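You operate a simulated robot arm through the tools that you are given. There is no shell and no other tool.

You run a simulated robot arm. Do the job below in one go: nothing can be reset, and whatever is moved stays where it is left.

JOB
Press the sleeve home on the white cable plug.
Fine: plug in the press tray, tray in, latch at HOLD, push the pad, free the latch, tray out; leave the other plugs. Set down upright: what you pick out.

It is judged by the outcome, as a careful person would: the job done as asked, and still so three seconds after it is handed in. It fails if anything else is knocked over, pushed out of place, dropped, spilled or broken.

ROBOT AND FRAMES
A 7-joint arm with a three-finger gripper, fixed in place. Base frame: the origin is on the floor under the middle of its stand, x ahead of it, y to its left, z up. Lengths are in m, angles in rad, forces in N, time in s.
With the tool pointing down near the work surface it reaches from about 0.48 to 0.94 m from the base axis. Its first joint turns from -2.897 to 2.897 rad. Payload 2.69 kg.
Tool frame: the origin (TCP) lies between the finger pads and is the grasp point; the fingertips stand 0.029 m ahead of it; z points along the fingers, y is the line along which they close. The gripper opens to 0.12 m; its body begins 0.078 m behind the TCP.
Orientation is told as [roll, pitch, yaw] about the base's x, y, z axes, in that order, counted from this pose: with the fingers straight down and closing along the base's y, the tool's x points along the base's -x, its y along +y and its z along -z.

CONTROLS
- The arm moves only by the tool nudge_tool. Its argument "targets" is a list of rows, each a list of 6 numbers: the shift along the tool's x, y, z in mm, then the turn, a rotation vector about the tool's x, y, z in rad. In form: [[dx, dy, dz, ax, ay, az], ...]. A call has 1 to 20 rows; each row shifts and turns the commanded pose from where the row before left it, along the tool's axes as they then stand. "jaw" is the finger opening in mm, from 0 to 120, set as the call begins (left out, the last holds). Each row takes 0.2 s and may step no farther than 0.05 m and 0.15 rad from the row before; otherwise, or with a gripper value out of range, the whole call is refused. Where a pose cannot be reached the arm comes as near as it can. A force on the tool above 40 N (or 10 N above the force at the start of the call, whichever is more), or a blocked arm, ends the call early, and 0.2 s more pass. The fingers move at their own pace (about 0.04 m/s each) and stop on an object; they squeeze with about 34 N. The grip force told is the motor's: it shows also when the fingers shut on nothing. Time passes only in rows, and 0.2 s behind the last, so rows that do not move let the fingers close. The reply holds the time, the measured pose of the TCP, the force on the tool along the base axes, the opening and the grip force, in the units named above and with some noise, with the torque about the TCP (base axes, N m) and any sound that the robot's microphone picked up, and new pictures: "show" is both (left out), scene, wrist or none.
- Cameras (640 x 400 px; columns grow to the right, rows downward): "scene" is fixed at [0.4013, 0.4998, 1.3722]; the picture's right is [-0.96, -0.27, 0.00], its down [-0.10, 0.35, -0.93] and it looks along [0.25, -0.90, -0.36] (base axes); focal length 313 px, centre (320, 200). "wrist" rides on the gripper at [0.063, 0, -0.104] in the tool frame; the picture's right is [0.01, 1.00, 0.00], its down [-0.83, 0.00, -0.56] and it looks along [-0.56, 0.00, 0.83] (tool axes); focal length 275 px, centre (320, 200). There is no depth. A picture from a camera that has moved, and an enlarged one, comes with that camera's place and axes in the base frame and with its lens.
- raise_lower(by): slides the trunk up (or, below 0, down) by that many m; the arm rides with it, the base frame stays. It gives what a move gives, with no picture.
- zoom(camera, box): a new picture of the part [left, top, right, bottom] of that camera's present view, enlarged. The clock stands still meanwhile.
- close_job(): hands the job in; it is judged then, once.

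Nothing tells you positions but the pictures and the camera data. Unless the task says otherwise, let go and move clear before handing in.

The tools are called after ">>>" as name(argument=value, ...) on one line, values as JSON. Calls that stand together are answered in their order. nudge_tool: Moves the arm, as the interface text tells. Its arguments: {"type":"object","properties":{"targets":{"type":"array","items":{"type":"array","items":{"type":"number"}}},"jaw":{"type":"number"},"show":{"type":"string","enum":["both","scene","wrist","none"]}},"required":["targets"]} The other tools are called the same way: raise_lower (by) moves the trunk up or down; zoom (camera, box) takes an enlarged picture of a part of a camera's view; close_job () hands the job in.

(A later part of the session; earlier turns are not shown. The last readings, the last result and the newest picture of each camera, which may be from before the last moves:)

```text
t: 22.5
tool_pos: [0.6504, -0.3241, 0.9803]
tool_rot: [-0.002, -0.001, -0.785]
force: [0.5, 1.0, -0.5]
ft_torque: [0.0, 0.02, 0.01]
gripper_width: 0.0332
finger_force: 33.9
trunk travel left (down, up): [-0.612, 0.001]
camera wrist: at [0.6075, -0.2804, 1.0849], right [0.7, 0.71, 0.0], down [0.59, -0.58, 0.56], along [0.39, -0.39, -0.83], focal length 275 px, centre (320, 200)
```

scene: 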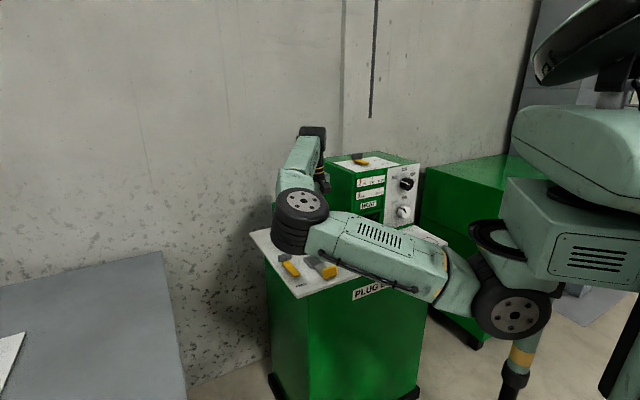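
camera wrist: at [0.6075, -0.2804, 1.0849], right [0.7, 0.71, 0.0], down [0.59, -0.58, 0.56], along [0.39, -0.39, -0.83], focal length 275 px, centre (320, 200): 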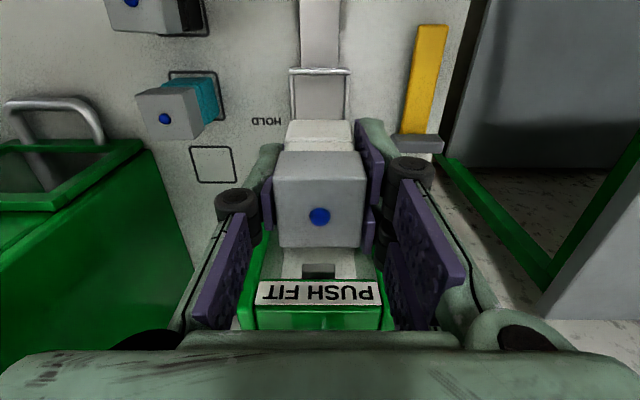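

>>> zoom(camera="wrist", box=[250, 20, 410, 180])

>>> zoom(camera="wrist", box=[220, 80, 420, 340])

>>> zoom(camera="scene", box=[260, 180, 380, 300])

```text
2.50 times, centred on (330, 100) of wrist
camera zoom: at [0.6075, -0.2804, 1.0849], right [0.7, 0.71, 0.0], down [0.59, -0.58, 0.56], along [0.39, -0.39, -0.83], focal length 688 px, centre (295, 450)
```

zoom: 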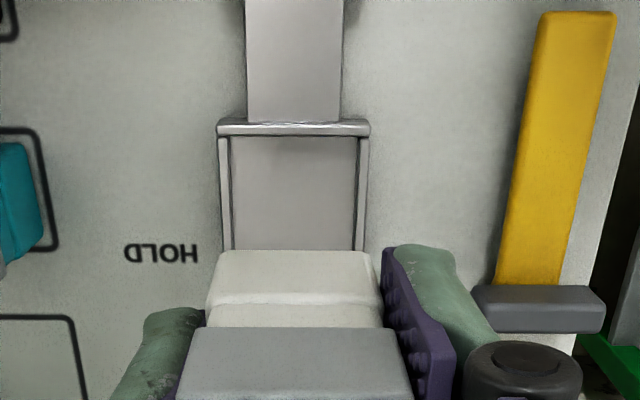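

```text
1.54 times, centred on (320, 210) of wrist
camera zoom: at [0.6075, -0.2804, 1.0849], right [0.7, 0.71, 0.0], down [0.59, -0.58, 0.56], along [0.39, -0.39, -0.83], focal length 424 px, centre (320, 185)
```

zoom: 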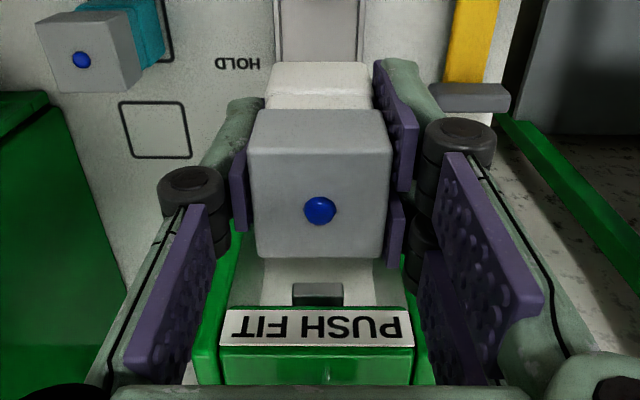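

```text
3.33 times, centred on (320, 240) of scene
camera zoom: at [0.4013, 0.4998, 1.3722], right [-0.96, -0.27, 0.0], down [-0.1, 0.35, -0.93], along [0.25, -0.9, -0.36], focal length 1044 px, centre (320, 67)
```

zoom: 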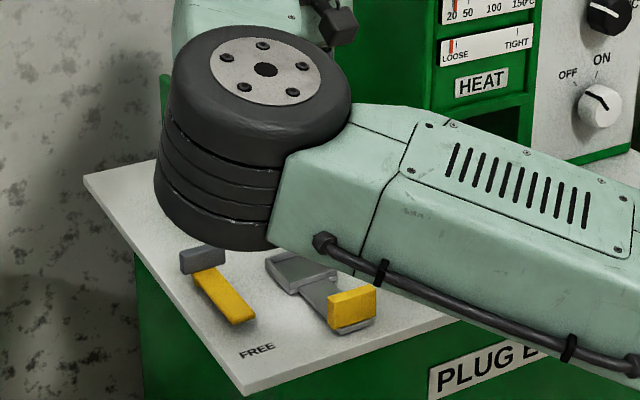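

The tool is centred over the pocket to within about 1 mm. I'll lower most of the way and check.

>>> nudge_tool(targets=[[0, 0, 25, 0, 0, 0], [0, 0, 25, 0, 0, 0], [0, 0, 25, 0, 0, 0], [0, 0, 17, 0, 0, 0]], show="both")

>>> zoom(camera="wrist", box=[220, 40, 420, 240])

```text
t: 23.5
tool_pos: [0.6513, -0.3253, 0.8874]
tool_rot: [-0.001, -0.001, -0.785]
force: [-0.5, 0.2, -1.2]
ft_torque: [0.0, 0.04, -0.01]
gripper_width: 0.0331
finger_force: 33.6
trunk travel left (down, up): [-0.612, 0.001]
camera wrist: at [0.6067, -0.2816, 0.9929], right [0.7, 0.71, 0.0], down [0.59, -0.58, 0.56], along [0.39, -0.39, -0.83], focal length 275 px, centre (320, 200)
```

scene: 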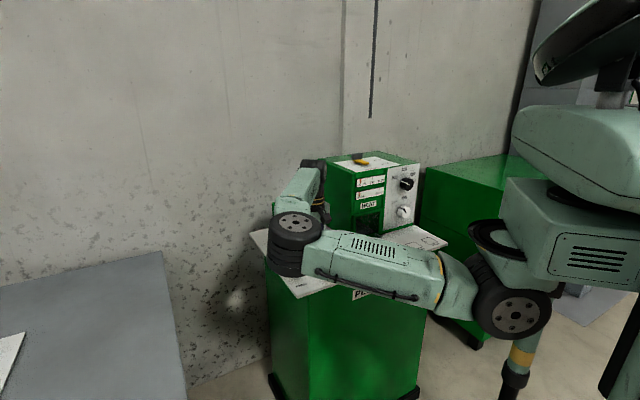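
wrist: 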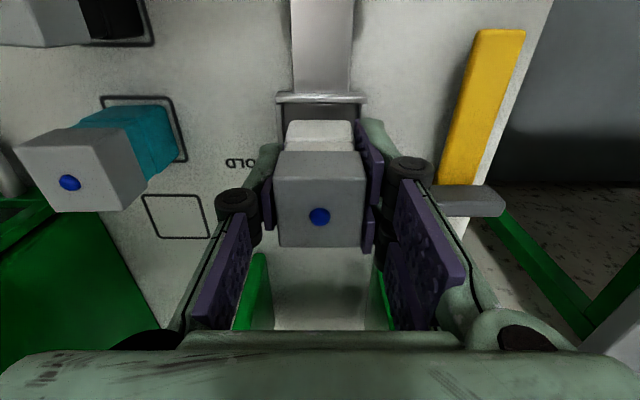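

```text
2.00 times, centred on (320, 140) of wrist
camera zoom: at [0.6067, -0.2816, 0.9929], right [0.7, 0.71, 0.0], down [0.59, -0.58, 0.56], along [0.39, -0.39, -0.83], focal length 551 px, centre (320, 320)
```

zoom: 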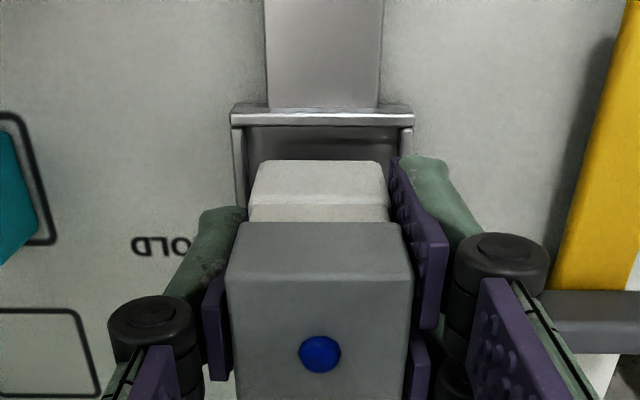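

>>> nudge_tool(targets=[[1, 0, 6, 0, 0, 0], [0, 0, 4, 0, 0, 0], [0, 0, 2, 0, 0, 0], [0, 0, 0, 0, 0, 0]], show="wrist")

```text
t: 24.5
tool_pos: [0.6497, -0.3252, 0.8761]
tool_rot: [0.0, 0.001, -0.785]
force: [0.0, 0.2, 0.6]
ft_torque: [0.02, 0.0, 0.04]
gripper_width: 0.0332
finger_force: 33.9
trunk travel left (down, up): [-0.612, 0.001]
camera wrist: at [0.6057, -0.2809, 0.9811], right [0.7, 0.71, 0.0], down [0.59, -0.58, 0.56], along [0.39, -0.39, -0.83], focal length 275 px, centre (320, 200)
```

wrist: 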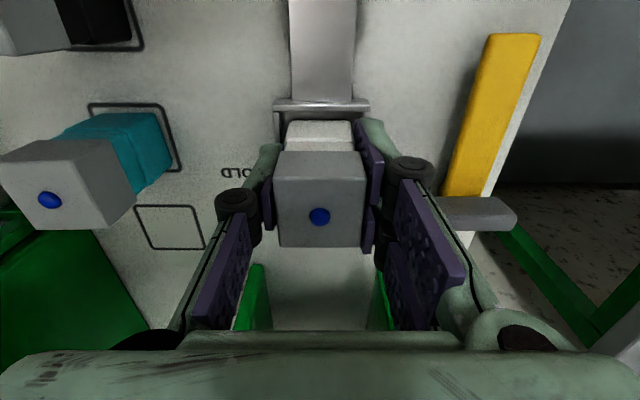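

>>> nudge_tool(targets=[[0, 0, 1.5, 0, 0, 0], [0, 0, 1.5, 0, 0, 0]], show="none")

>>> nudge_tool(targets=[[0, 0, 1.5, 0, 0, 0], [0, 0, 0, 0, 0, 0]], show="none")

>>> zoom(camera="wrist", box=[240, 60, 400, 240])

```text
t: 25.1
tool_pos: [0.65, -0.3253, 0.8738]
tool_rot: [-0.001, -0.001, -0.787]
force: [-0.7, 0.3, 4.2]
ft_torque: [0.07, -0.09, -0.04]
gripper_width: 0.0329
finger_force: 34.2
trunk travel left (down, up): [-0.612, 0.001]
```

```text
t: 25.7
tool_pos: [0.6507, -0.3249, 0.873]
tool_rot: [-0.002, -0.004, -0.786]
force: [2.3, 0.1, 18.1]
ft_torque: [0.09, -0.1, -0.03]
gripper_width: 0.0332
finger_force: 33.9
trunk travel left (down, up): [-0.612, 0.001]
```

```text
2.22 times, centred on (320, 150) of wrist
camera zoom: at [0.6056, -0.2802, 0.9783], right [0.7, 0.71, 0.0], down [0.59, -0.58, 0.56], along [0.4, -0.39, -0.83], focal length 612 px, centre (320, 311)
```

zoom: 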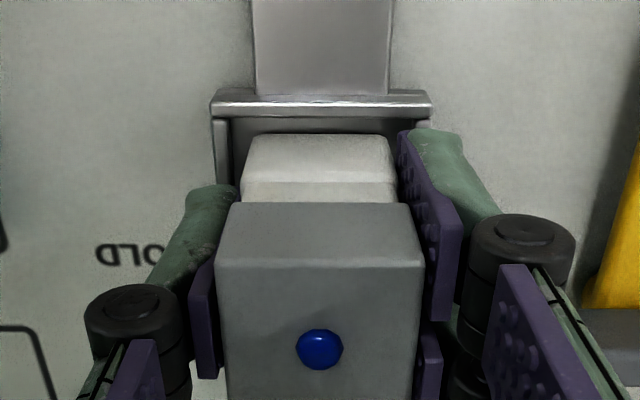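

The plug has touched down on the pocket floor (18 N). I'll ease off slightly and open the fingers.

>>> nudge_tool(targets=[[0, 0, -1.5, 0, 0, 0], [0, 0, 0, 0, 0, 0]], show="none")

>>> nudge_tool(targets=[[0, 0, 0, 0, 0, 0], [0, 0, 0, 0, 0, 0], [0, 0, 0, 0, 0, 0]], jaw=50, show="wrist")

>>> zoom(camera="wrist", box=[240, 60, 400, 240])

```text
t: 26.3
tool_pos: [0.65, -0.3243, 0.8726]
tool_rot: [-0.001, -0.001, -0.788]
force: [3.6, -2.5, 11.3]
ft_torque: [-0.04, -0.18, -0.01]
gripper_width: 0.0336
finger_force: 33.9
trunk travel left (down, up): [-0.612, 0.001]
```

```text
t: 27.1
tool_pos: [0.6489, -0.3241, 0.8715]
tool_rot: [-0.003, -0.001, -0.787]
force: [-0.1, 1.4, -0.1]
ft_torque: [0.02, 0.01, 0.05]
gripper_width: 0.0502
finger_force: 0.0
trunk travel left (down, up): [-0.612, 0.001]
camera wrist: at [0.6059, -0.2803, 0.978], right [0.7, 0.71, 0.0], down [0.59, -0.58, 0.56], along [0.39, -0.39, -0.83], focal length 275 px, centre (320, 200)
```

wrist: 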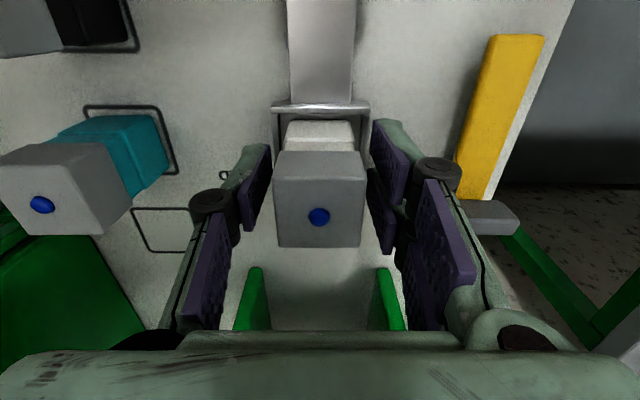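

```text
2.22 times, centred on (320, 150) of wrist
camera zoom: at [0.6059, -0.2803, 0.978], right [0.7, 0.71, 0.0], down [0.59, -0.58, 0.56], along [0.39, -0.39, -0.83], focal length 612 px, centre (320, 311)
```

zoom: 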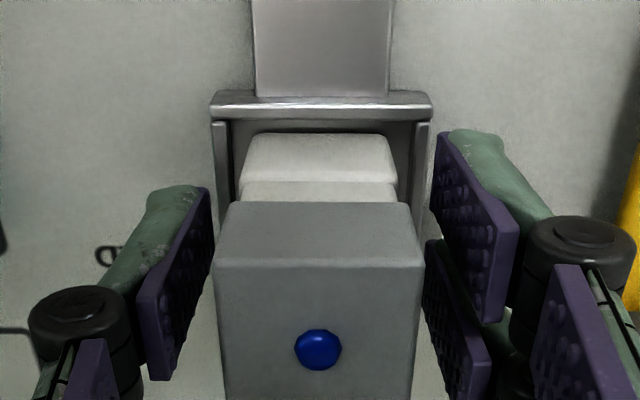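

Released; the plug stands upright in the pocket. I'll raise straight up and take a good look.

>>> nudge_tool(targets=[[0, 0, -10, 0, 0, 0], [0, 0, -25, 0, 0, 0], [0, 0, -30, 0, 0, 0], [0, 0, -35, 0, 0, 0], [25, 0, -20, 0, 0, 0], [30, 0, -20, 0, 0, 0]], show="both")

>>> zoom(camera="wrist", box=[230, 20, 430, 200])

>>> zoom(camera="scene", box=[250, 170, 390, 300])

```text
t: 28.5
tool_pos: [0.6118, -0.2847, 1.0126]
tool_rot: [-0.001, -0.001, -0.786]
force: [0.6, -0.2, 0.1]
ft_torque: [-0.03, 0.03, 0.01]
gripper_width: 0.0501
finger_force: 0.1
trunk travel left (down, up): [-0.612, 0.001]
camera wrist: at [0.5669, -0.2402, 1.1179], right [0.7, 0.71, 0.0], down [0.59, -0.58, 0.56], along [0.39, -0.39, -0.83], focal length 275 px, centre (320, 200)
```

scene: 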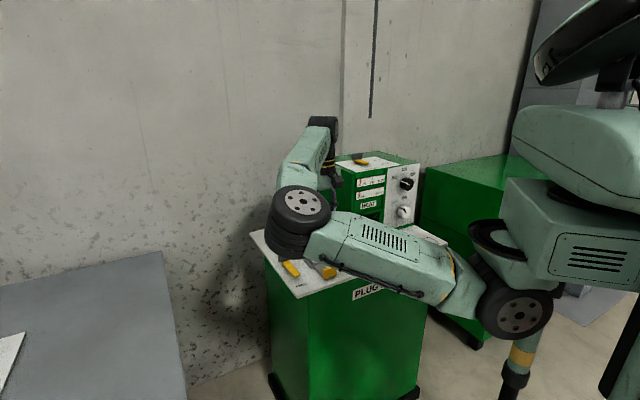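
wrist: 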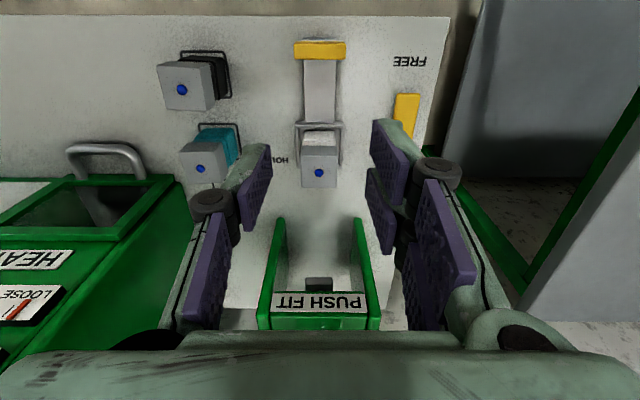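

```text
2.22 times, centred on (330, 110) of wrist
camera zoom: at [0.5669, -0.2402, 1.1179], right [0.7, 0.71, 0.0], down [0.59, -0.58, 0.56], along [0.39, -0.39, -0.83], focal length 612 px, centre (298, 400)
```

zoom: 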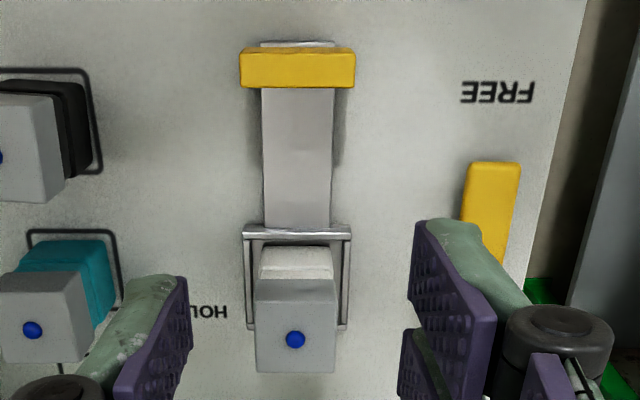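

```text
3.08 times, centred on (320, 235) of scene
camera zoom: at [0.4013, 0.4998, 1.3722], right [-0.96, -0.27, 0.0], down [-0.1, 0.35, -0.93], along [0.25, -0.9, -0.36], focal length 964 px, centre (320, 92)
```

zoom: 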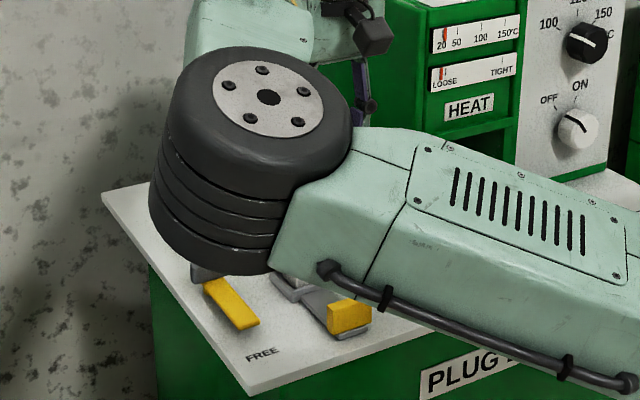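

The plug is upright and seated in the tray. Next is the tray: I'll close the fingers, go behind the yellow handle (near S 0.595 on the slide axis) and push it forward.

>>> nudge_tool(targets=[[43, -2, 0, 0, 0, 0], [43, -3, 20, 0, 0, 0], [0, 0, 35, 0, 0, 0], [0, 0, 35, 0, 0, 0]], jaw=0, show="both")

```text
t: 29.5
tool_pos: [0.5475, -0.2282, 0.921]
tool_rot: [-0.002, 0.0, -0.784]
force: [-0.1, 0.7, 0.9]
ft_torque: [-0.04, 0.02, 0.0]
gripper_width: 0.0
finger_force: 21.3
trunk travel left (down, up): [-0.612, 0.001]
camera wrist: at [0.5036, -0.1833, 1.0267], right [0.7, 0.71, 0.0], down [0.59, -0.58, 0.56], along [0.39, -0.39, -0.83], focal length 275 px, centre (320, 200)
```

scene: 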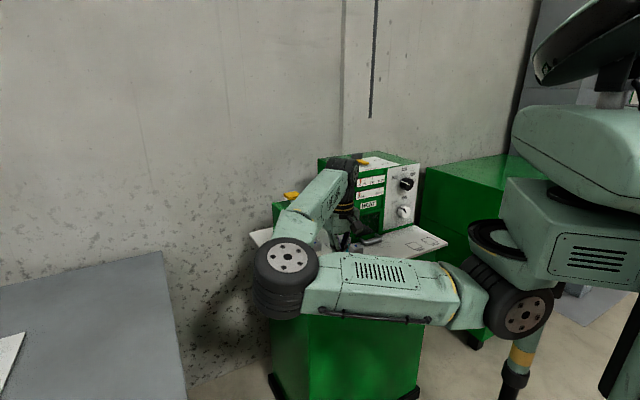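
wrist: 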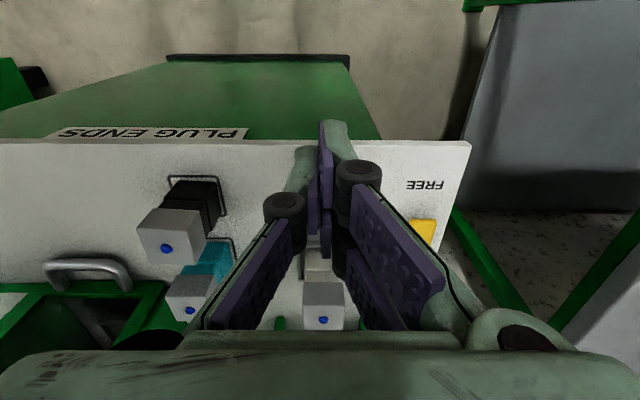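

>>> nudge_tool(targets=[[0, 0, 25, 0, 0, 0], [0, 0, 22, 0, 0, 0], [0, 0, 11, 0, 0, 0]], show="both")

>>> zoom(camera="wrist", box=[240, 100, 440, 340])

>>> zoom(camera="scene", box=[240, 180, 400, 320])

```text
t: 30.3
tool_pos: [0.5478, -0.2274, 0.8649]
tool_rot: [-0.003, 0.001, -0.786]
force: [0.0, 0.5, 0.0]
ft_torque: [-0.02, 0.01, -0.01]
gripper_width: 0.0001
finger_force: 28.9
trunk travel left (down, up): [-0.612, 0.001]
camera wrist: at [0.5038, -0.1838, 0.9699], right [0.7, 0.71, 0.0], down [0.59, -0.58, 0.56], along [0.39, -0.39, -0.83], focal length 275 px, centre (320, 200)
```

scene: 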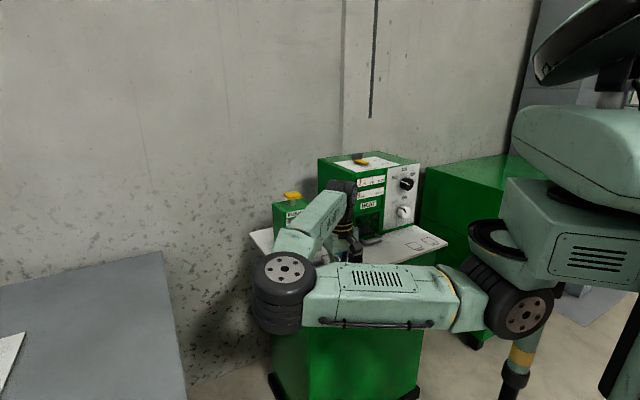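
wrist: 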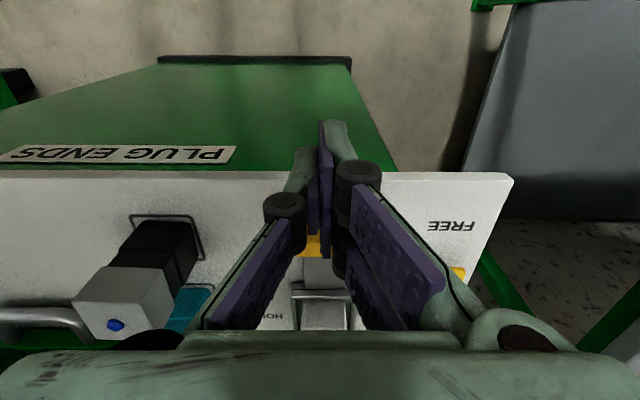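

```text
1.67 times, centred on (340, 220) of wrist
camera zoom: at [0.5038, -0.1838, 0.9699], right [0.7, 0.71, 0.0], down [0.59, -0.58, 0.56], along [0.39, -0.39, -0.83], focal length 459 px, centre (287, 167)
```

zoom: 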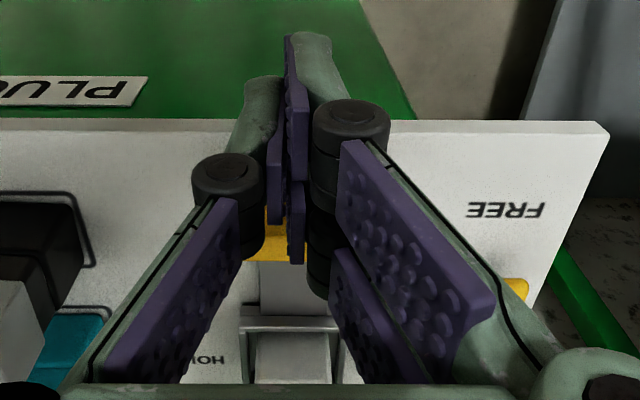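

```text
2.86 times, centred on (320, 250) of scene
camera zoom: at [0.4013, 0.4998, 1.3722], right [-0.96, -0.27, 0.0], down [-0.1, 0.35, -0.93], along [0.25, -0.9, -0.36], focal length 895 px, centre (320, 57)
```

zoom: 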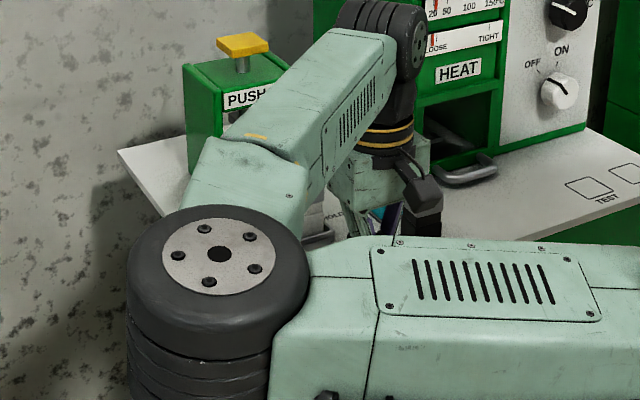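

The fingertips are behind the handle. I'll push the tray inwards gently.

>>> nudge_tool(targets=[[-7, 0, 0, 0, 0, 0], [-7, 0, 0, 0, 0, 0], [-7, 0, 0, 0, 0, 0], [-8, 0, 0, 0, 0, 0], [-8, 0, 0, 0, 0, 0]], show="wrist")

```text
t: 31.5
tool_pos: [0.5738, -0.2553, 0.866]
tool_rot: [-0.003, 0.001, -0.786]
force: [-0.8, -0.1, -0.7]
ft_torque: [0.0, -0.03, -0.01]
gripper_width: 0.0
finger_force: 28.4
trunk travel left (down, up): [-0.612, 0.001]
camera wrist: at [0.5291, -0.2108, 0.9702], right [0.7, 0.71, 0.0], down [0.59, -0.58, 0.56], along [0.39, -0.39, -0.83], focal length 275 px, centre (320, 200)
```

wrist: 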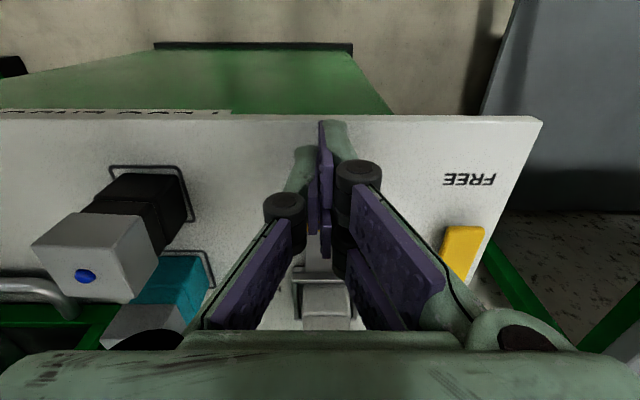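

>>> zoom(camera="wrist", box=[250, 180, 390, 340])

>>> zoom(camera="scene", box=[280, 200, 360, 280])

```text
2.50 times, centred on (320, 260) of wrist
camera zoom: at [0.5291, -0.2108, 0.9702], right [0.7, 0.71, 0.0], down [0.59, -0.58, 0.56], along [0.39, -0.39, -0.83], focal length 688 px, centre (320, 50)
```

zoom: 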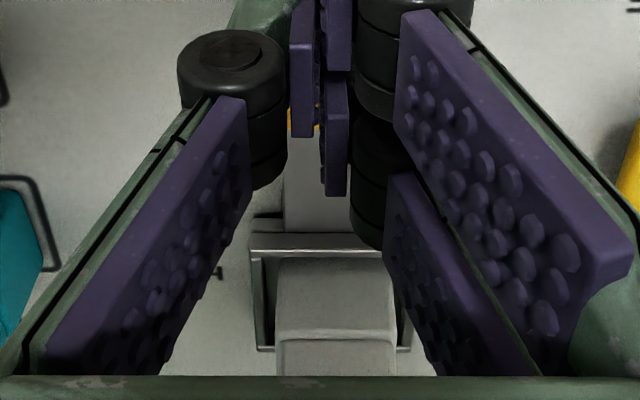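

```text
5.00 times, centred on (320, 240) of scene
camera zoom: at [0.4013, 0.4998, 1.3722], right [-0.96, -0.27, 0.0], down [-0.1, 0.35, -0.93], along [0.25, -0.9, -0.36], focal length 1566 px, centre (320, 0)
```

zoom: 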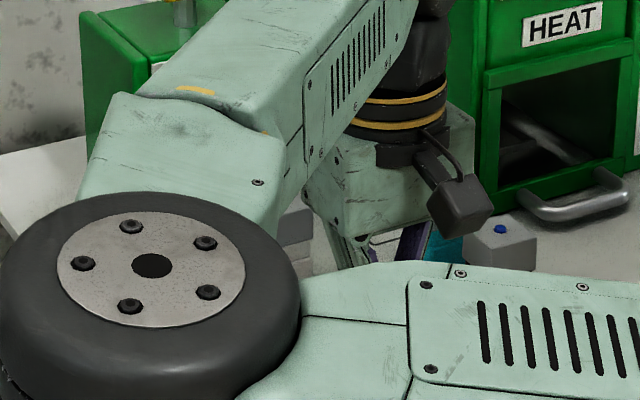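

The tray is sliding freely, about 2 cm so far. I'll keep pushing, checking partway.

>>> nudge_tool(targets=[[-9, 0, 0, 0, 0, 0], [-9, 0, 0, 0, 0, 0], [-9, 0, 0, 0, 0, 0], [-9, 0, 0, 0, 0, 0], [-9, 0, 0, 0, 0, 0], [-9, 0, 0, 0, 0, 0], [-9, 0, 0, 0, 0, 0], [-7, 0, 0, 0, 0, 0]], show="both")

>>> zoom(camera="wrist", box=[230, 180, 430, 340])

>>> zoom(camera="scene", box=[250, 180, 370, 280])

```text
t: 33.3
tool_pos: [0.6233, -0.3032, 0.8653]
tool_rot: [-0.002, 0.001, -0.785]
force: [0.5, -0.6, -0.3]
ft_torque: [0.02, 0.03, -0.03]
gripper_width: 0.0
finger_force: 29.2
trunk travel left (down, up): [-0.612, 0.001]
camera wrist: at [0.5785, -0.2596, 0.9706], right [0.7, 0.71, 0.0], down [0.59, -0.58, 0.56], along [0.39, -0.39, -0.83], focal length 275 px, centre (320, 200)
```

scene: 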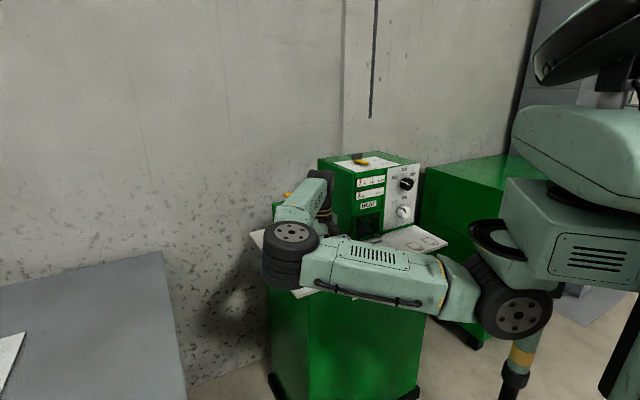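
wrist: 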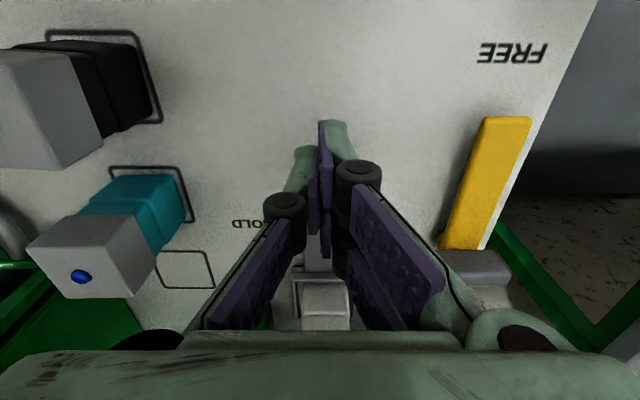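

```text
2.50 times, centred on (330, 260) of wrist
camera zoom: at [0.5785, -0.2596, 0.9706], right [0.7, 0.71, 0.0], down [0.59, -0.58, 0.56], along [0.39, -0.39, -0.83], focal length 688 px, centre (295, 50)
```

zoom: 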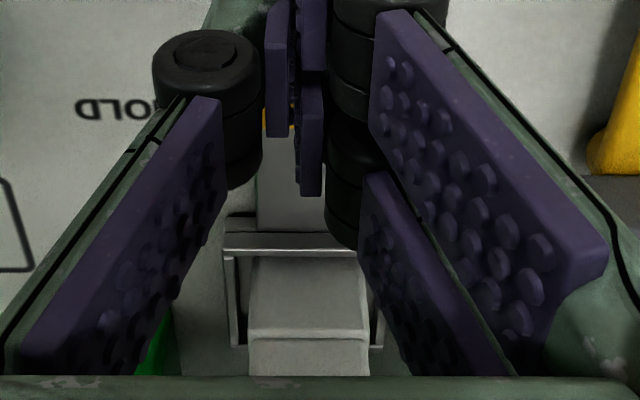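

```text
4.00 times, centred on (310, 230) of scene
camera zoom: at [0.4013, 0.4998, 1.3722], right [-0.96, -0.27, 0.0], down [-0.1, 0.35, -0.93], along [0.25, -0.9, -0.36], focal length 1252 px, centre (360, 80)
```

zoom: 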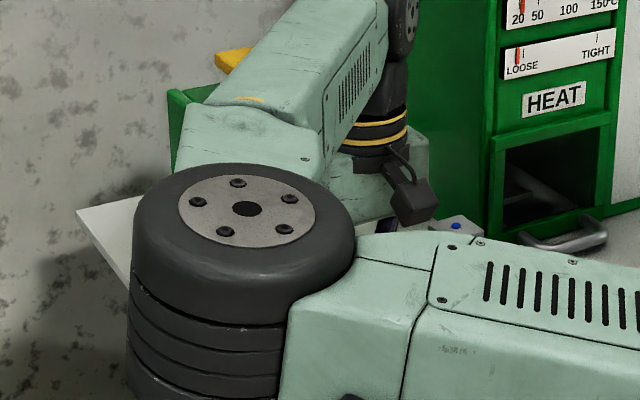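

>>> nudge_tool(targets=[[-9, 0, 0, 0, 0, 0], [-9, 0, 0, 0, 0, 0], [-9, 0, 0, 0, 0, 0], [-9, 0, 0, 0, 0, 0], [-7, 0, 0, 0, 0, 0], [-5, 0, 0, 0, 0, 0]], show="wrist")

>>> zoom(camera="wrist", box=[230, 180, 430, 340])

```text
t: 34.7
tool_pos: [0.6558, -0.3372, 0.8657]
tool_rot: [-0.003, 0.001, -0.786]
force: [-0.3, -0.6, 1.1]
ft_torque: [0.02, 0.01, 0.01]
gripper_width: 0.0002
finger_force: 28.0
trunk travel left (down, up): [-0.612, 0.001]
camera wrist: at [0.6127, -0.2931, 0.9709], right [0.7, 0.71, 0.0], down [0.59, -0.58, 0.56], along [0.39, -0.39, -0.83], focal length 275 px, centre (320, 200)
```

wrist: 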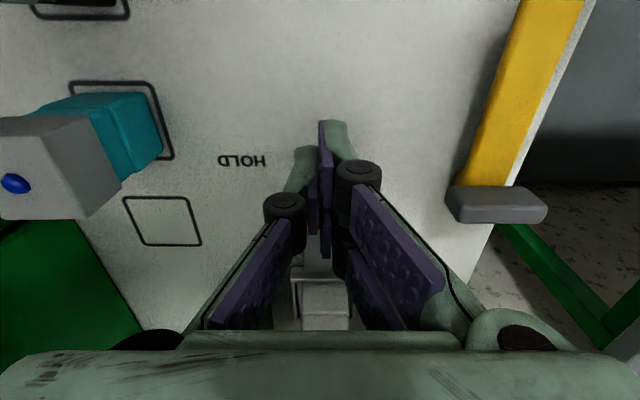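

```text
2.50 times, centred on (330, 260) of wrist
camera zoom: at [0.6127, -0.2931, 0.9709], right [0.7, 0.71, 0.0], down [0.59, -0.58, 0.56], along [0.39, -0.39, -0.83], focal length 688 px, centre (295, 50)
```

zoom: 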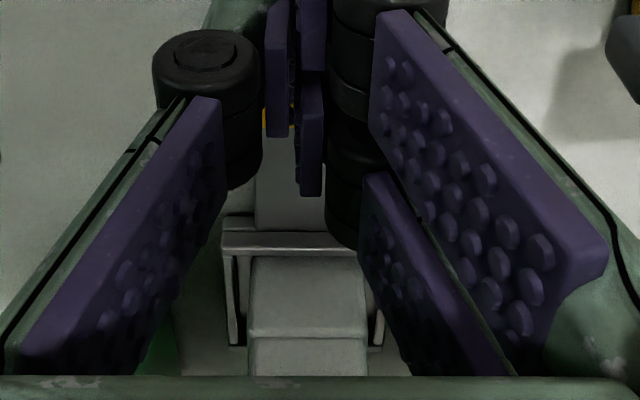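

>>> nudge_tool(targets=[[-3, 0, 0, 0, 0, 0], [-3, 0, 0, 0, 0, 0], [-3, 0, 0, 0, 0, 0], [-2, 0, 0, 0, 0, 0]], show="none")

>>> nudge_tool(targets=[[-2, 0, 0, 0, 0, 0], [-2, 0, 0, 0, 0, 0]], show="none")

>>> nudge_tool(targets=[[-1.5, 0, 0, 0, 0, 0], [-1.5, 0, 0, 0, 0, 0]], show="wrist")

```text
t: 35.7
tool_pos: [0.665, -0.3449, 0.8649]
tool_rot: [-0.002, -0.001, -0.784]
force: [0.3, 0.6, 0.2]
ft_torque: [0.03, -0.03, -0.01]
gripper_width: 0.0
finger_force: 28.7
trunk travel left (down, up): [-0.612, 0.001]
```

```text
t: 36.3
tool_pos: [0.6674, -0.3484, 0.8652]
tool_rot: [-0.002, 0.003, -0.785]
force: [-4.2, 5.2, 0.4]
ft_torque: [0.06, 0.13, 0.03]
gripper_width: 0.0001
finger_force: 28.3
trunk travel left (down, up): [-0.612, 0.001]
```

```text
t: 36.9
tool_pos: [0.6671, -0.348, 0.864]
tool_rot: [-0.002, 0.007, -0.785]
force: [-20.5, 24.5, -1.8]
ft_torque: [0.28, 0.62, 0.16]
gripper_width: 0.0
finger_force: 29.0
trunk travel left (down, up): [-0.612, 0.001]
camera wrist: at [0.6237, -0.3042, 0.9706], right [0.7, 0.71, 0.0], down [0.59, -0.59, 0.55], along [0.39, -0.39, -0.84], focal length 275 px, centre (320, 200)
```

wrist: 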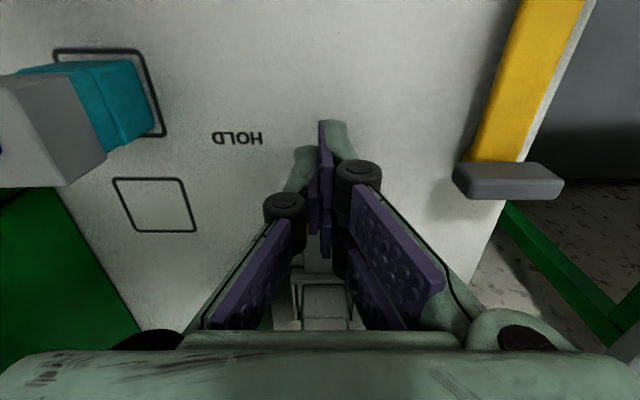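

The tray is against its end stop after about 150 mm of travel. I'll back off and raise the hand, then look at how the plug sits under the ram.

>>> nudge_tool(targets=[[4, 0, 0, 0, 0, 0], [8, 0, 0, 0, 0, 0], [10, 0, -15, 0, 0, 0], [15, 0, -35, 0, 0, 0], [25, 0, -40, 0, 0, 0], [30, 0, -40, 0, 0, 0]], show="both")

>>> zoom(camera="wrist", box=[230, 100, 510, 330])

>>> zoom(camera="scene", box=[250, 170, 370, 300])

```text
t: 38.3
tool_pos: [0.6037, -0.2829, 0.9939]
tool_rot: [-0.001, 0.0, -0.785]
force: [-0.3, 0.5, 0.9]
ft_torque: [0.01, 0.02, -0.03]
gripper_width: 0.0
finger_force: 28.6
trunk travel left (down, up): [-0.612, 0.001]
camera wrist: at [0.5593, -0.2396, 1.0993], right [0.7, 0.71, 0.0], down [0.59, -0.58, 0.56], along [0.39, -0.39, -0.83], focal length 275 px, centre (320, 200)
```

scene: 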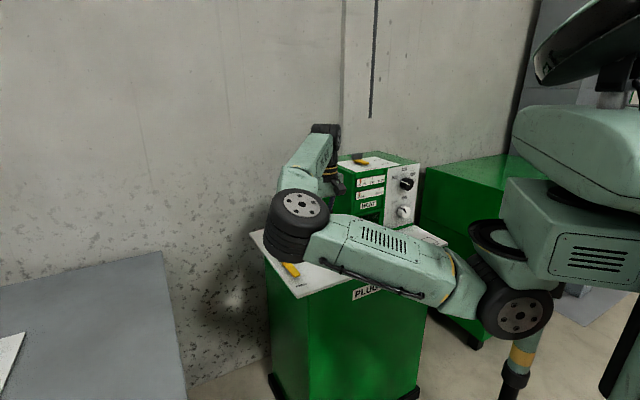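
wrist: 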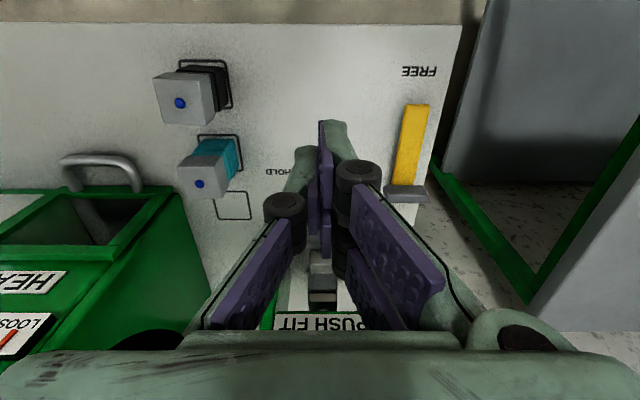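

```text
1.74 times, centred on (370, 215) of wrist
camera zoom: at [0.5593, -0.2396, 1.0993], right [0.7, 0.71, 0.0], down [0.59, -0.58, 0.56], along [0.39, -0.39, -0.83], focal length 479 px, centre (233, 174)
```

zoom: 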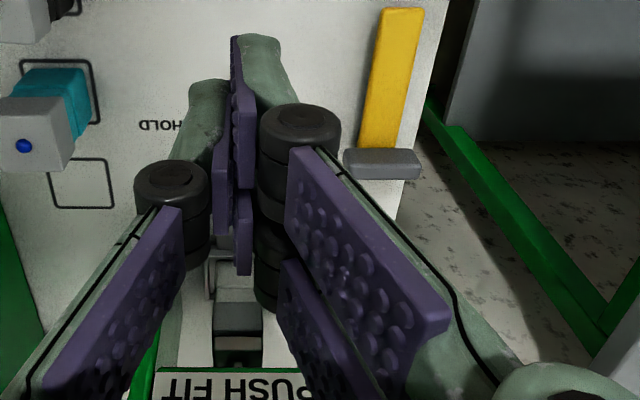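

```text
3.08 times, centred on (310, 235) of scene
camera zoom: at [0.4013, 0.4998, 1.3722], right [-0.96, -0.27, 0.0], down [-0.1, 0.35, -0.93], along [0.25, -0.9, -0.36], focal length 964 px, centre (351, 92)
```

zoom: 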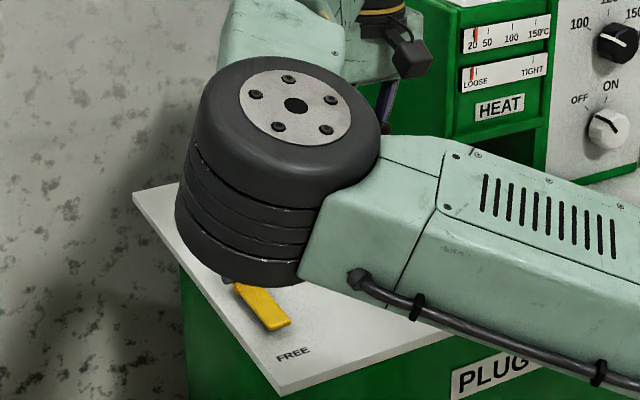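

>>> nudge_tool(targets=[[0, 0, 0, 0, 0, 0], [0, 0, 0, 0, 0, 0], [0, 0, 0, 0, 0, 0], [0, 0, 0, 0, 0, 0]], jaw=80, show="wrist")

>>> zoom(camera="wrist", box=[230, 150, 430, 340])

>>> zoom(camera="wrist", box=[370, 60, 470, 220])

```text
t: 39.3
tool_pos: [0.603, -0.2841, 0.9924]
tool_rot: [-0.001, 0.0, -0.786]
force: [0.4, 0.2, -0.1]
ft_torque: [-0.04, 0.02, 0.01]
gripper_width: 0.0745
finger_force: 0.1
trunk travel left (down, up): [-0.612, 0.001]
camera wrist: at [0.5598, -0.2401, 1.0987], right [0.7, 0.71, 0.0], down [0.59, -0.58, 0.56], along [0.39, -0.39, -0.83], focal length 275 px, centre (320, 200)
```

wrist: 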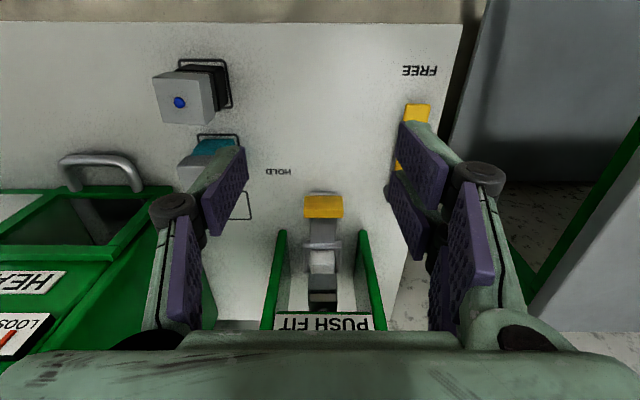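

```text
2.11 times, centred on (330, 245) of wrist
camera zoom: at [0.5598, -0.2401, 1.0987], right [0.7, 0.71, 0.0], down [0.59, -0.58, 0.56], along [0.39, -0.39, -0.83], focal length 580 px, centre (299, 105)
```

zoom: 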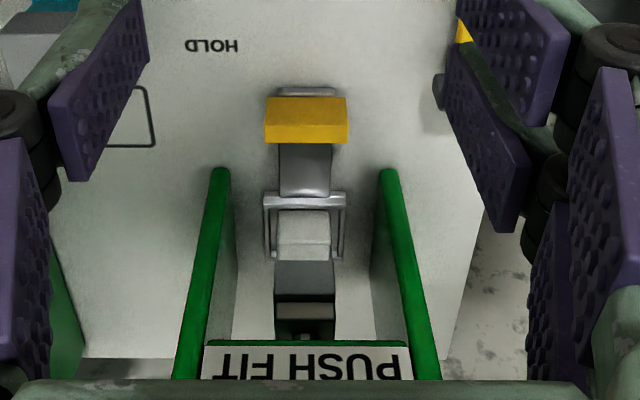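

```text
2.50 times, centred on (420, 140) of wrist
camera zoom: at [0.5598, -0.2401, 1.0987], right [0.7, 0.71, 0.0], down [0.59, -0.58, 0.56], along [0.39, -0.39, -0.83], focal length 688 px, centre (70, 350)
```

zoom: 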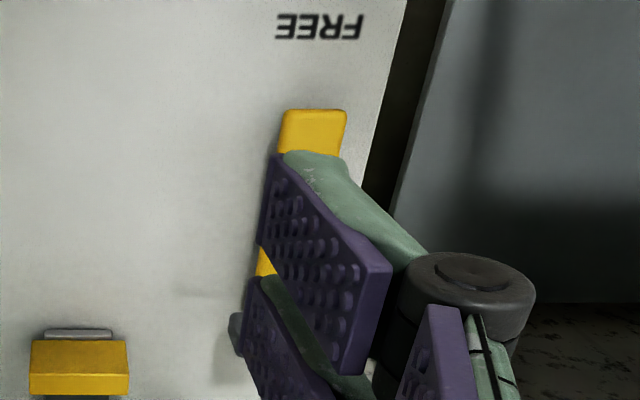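

The tray is fully in, with the plug under the ram and the handle now at S 0.738–0.752. The latch lever pivots at its grey head (S 0.722, T 0.316), so I'll go round to its outer side with closed fingers to swing it from FREE to HOLD.

>>> nudge_tool(targets=[[-5, 32, 0, 0, 0, 0], [-6, 32, 0, 0, 0, 0], [-7, 32, 0, 0, 0, 0], [-7, 32, 0, 0, 0, 0], [0, 0, 30, 0, 0, 0], [0, 0, 30, 0, 0, 0]], jaw=0, show="both")

>>> zoom(camera="wrist", box=[220, 100, 420, 300])

```text
t: 40.7
tool_pos: [0.7118, -0.2114, 0.9339]
tool_rot: [-0.002, 0.0, -0.786]
force: [0.1, 0.4, -0.8]
ft_torque: [0.0, 0.04, 0.0]
gripper_width: 0.0003
finger_force: 27.0
trunk travel left (down, up): [-0.612, 0.001]
camera wrist: at [0.6675, -0.168, 1.0389], right [0.7, 0.71, 0.0], down [0.59, -0.58, 0.56], along [0.39, -0.39, -0.83], focal length 275 px, centre (320, 200)
```

scene: 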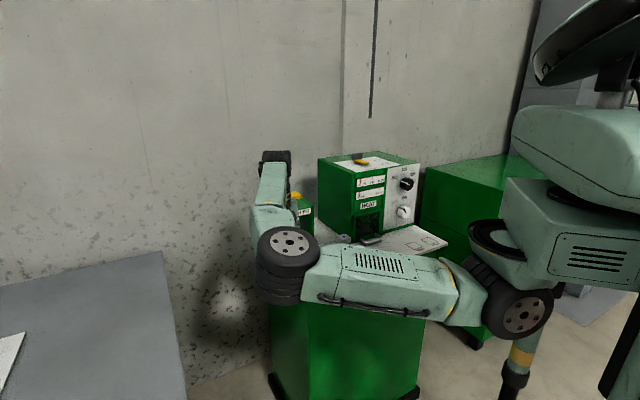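
wrist: 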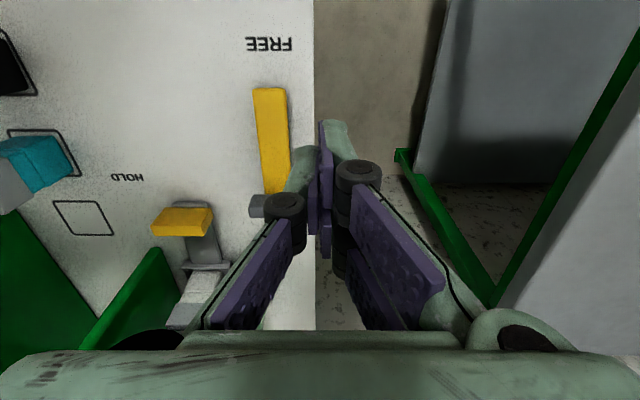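

```text
2.00 times, centred on (320, 200) of wrist
camera zoom: at [0.6675, -0.168, 1.0389], right [0.7, 0.71, 0.0], down [0.59, -0.58, 0.56], along [0.39, -0.39, -0.83], focal length 551 px, centre (320, 200)
```

zoom: 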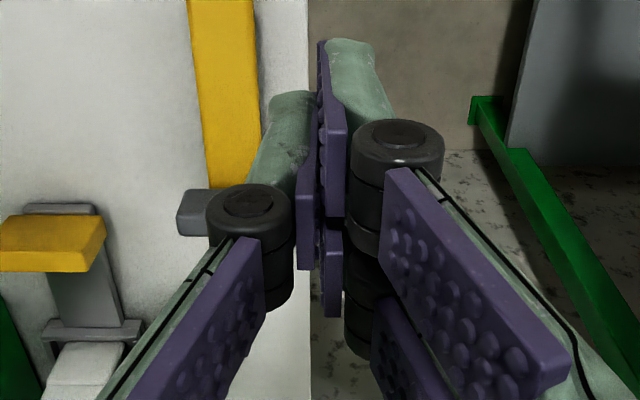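

>>> nudge_tool(targets=[[0, 0, 30, 0, 0, 0], [0, 0, 30, 0, 0, 0], [0, 0, 16, 0, 0, 0], [0, 0, 0, 0, 0, 0]], show="both")

>>> zoom(camera="wrist", box=[180, 60, 380, 260])

```text
t: 41.7
tool_pos: [0.7119, -0.2113, 0.857]
tool_rot: [-0.002, 0.001, -0.786]
force: [0.5, 0.5, 0.3]
ft_torque: [0.02, 0.02, -0.02]
gripper_width: 0.0
finger_force: 28.7
trunk travel left (down, up): [-0.612, 0.001]
camera wrist: at [0.6684, -0.1681, 0.9633], right [0.7, 0.71, 0.0], down [0.59, -0.58, 0.56], along [0.39, -0.39, -0.83], focal length 275 px, centre (320, 200)
```

scene: 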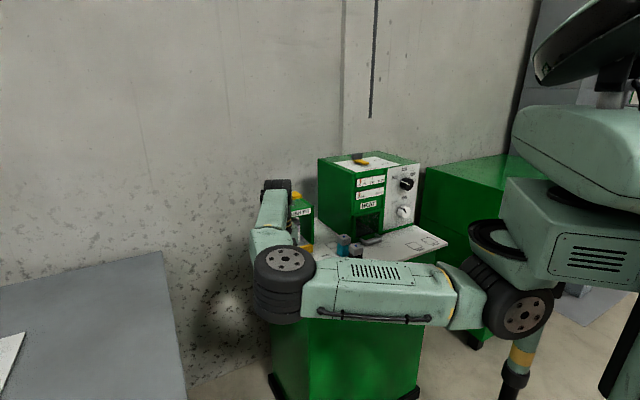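
wrist: 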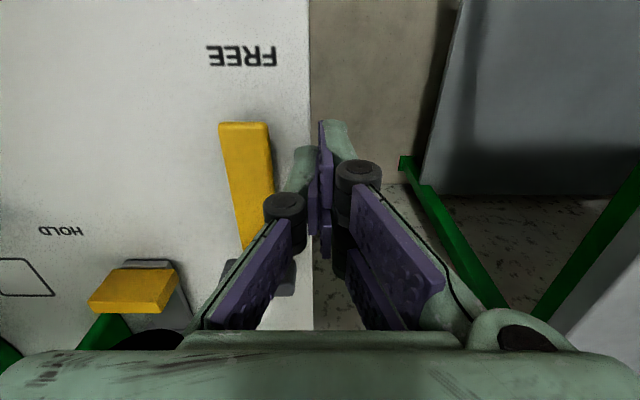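

```text
2.00 times, centred on (280, 160) of wrist
camera zoom: at [0.6684, -0.1681, 0.9633], right [0.7, 0.71, 0.0], down [0.59, -0.58, 0.56], along [0.39, -0.39, -0.83], focal length 551 px, centre (400, 280)
```

zoom: 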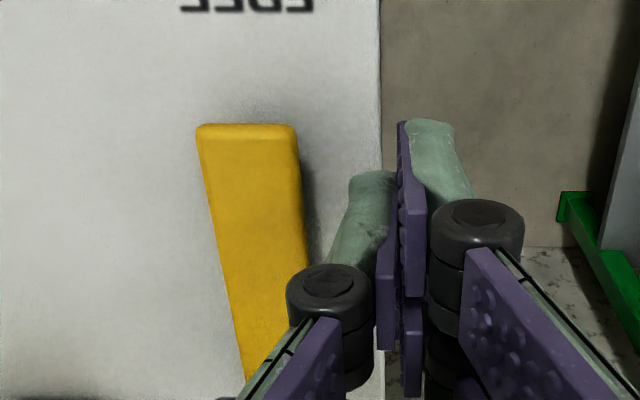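

Clear of the lever by about 8 mm. I'll start sweeping it round and check after about 30°.

>>> nudge_tool(targets=[[0.7, -8, 0, 0, 0, 0], [2.5, -8.5, 0, 0, 0, 0], [2.4, -8.5, 0, 0, 0, 0], [0.2, -9.4, 0, 0, 0, 0], [0.1, -9.4, 0, 0, 0, 0]], show="wrist")

>>> zoom(camera="wrist", box=[180, 60, 380, 330])

```text
t: 42.9
tool_pos: [0.6769, -0.2403, 0.8601]
tool_rot: [-0.003, 0.0, -0.787]
force: [0.7, -0.8, 0.8]
ft_torque: [-0.01, 0.02, -0.03]
gripper_width: 0.0
finger_force: 28.2
trunk travel left (down, up): [-0.612, 0.001]
camera wrist: at [0.6329, -0.1956, 0.9646], right [0.7, 0.71, 0.0], down [0.59, -0.58, 0.56], along [0.39, -0.39, -0.83], focal length 275 px, centre (320, 200)
```

wrist: 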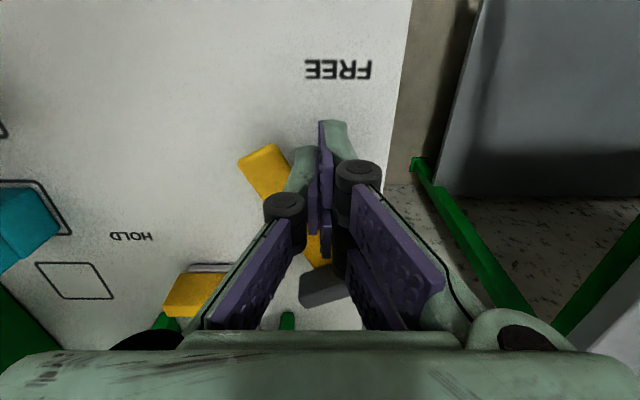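

```text
1.48 times, centred on (280, 195) of wrist
camera zoom: at [0.6329, -0.1956, 0.9646], right [0.7, 0.71, 0.0], down [0.59, -0.58, 0.56], along [0.39, -0.39, -0.83], focal length 408 px, centre (379, 207)
```

zoom: 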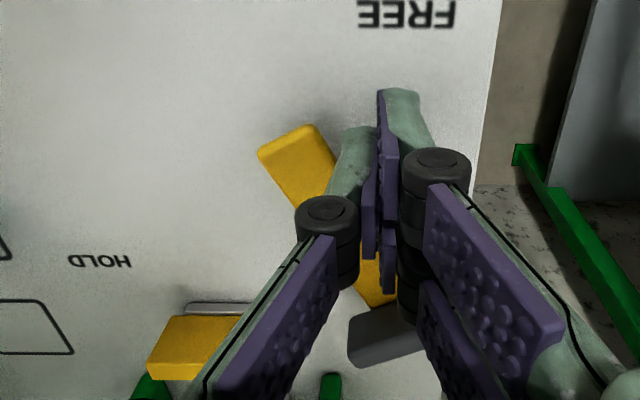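

>>> nudge_tool(targets=[[-1.5, -8.7, 1, 0, 0, 0], [-1.5, -8.6, 1, 0, 0, 0], [-3.1, -7.6, 0, 0, 0, 0], [-3.2, -7.6, 0, 0, 0, 0], [-5.5, -7.3, 0, 0, 0, 0], [-5.6, -7.2, 0, 0, 0, 0]], show="wrist")

>>> zoom(camera="wrist", box=[230, 100, 430, 340])

```text
t: 44.3
tool_pos: [0.6575, -0.2882, 0.8557]
tool_rot: [-0.001, 0.0, -0.787]
force: [-0.2, 0.0, -0.4]
ft_torque: [-0.01, 0.04, 0.02]
gripper_width: 0.0
finger_force: 28.6
trunk travel left (down, up): [-0.612, 0.001]
camera wrist: at [0.6134, -0.2439, 0.9617], right [0.7, 0.71, 0.0], down [0.59, -0.58, 0.56], along [0.39, -0.39, -0.83], focal length 275 px, centre (320, 200)
```

wrist: 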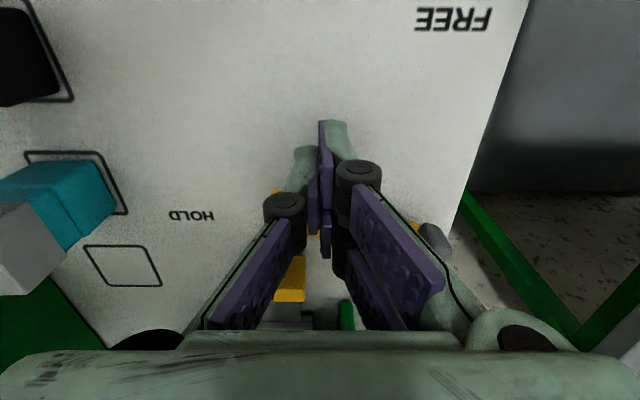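

```text
1.67 times, centred on (330, 220) of wrist
camera zoom: at [0.6134, -0.2439, 0.9617], right [0.7, 0.71, 0.0], down [0.59, -0.58, 0.56], along [0.39, -0.39, -0.83], focal length 459 px, centre (303, 167)
```

zoom: 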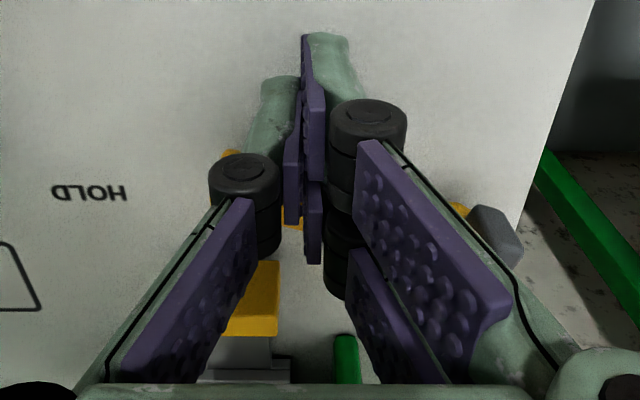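

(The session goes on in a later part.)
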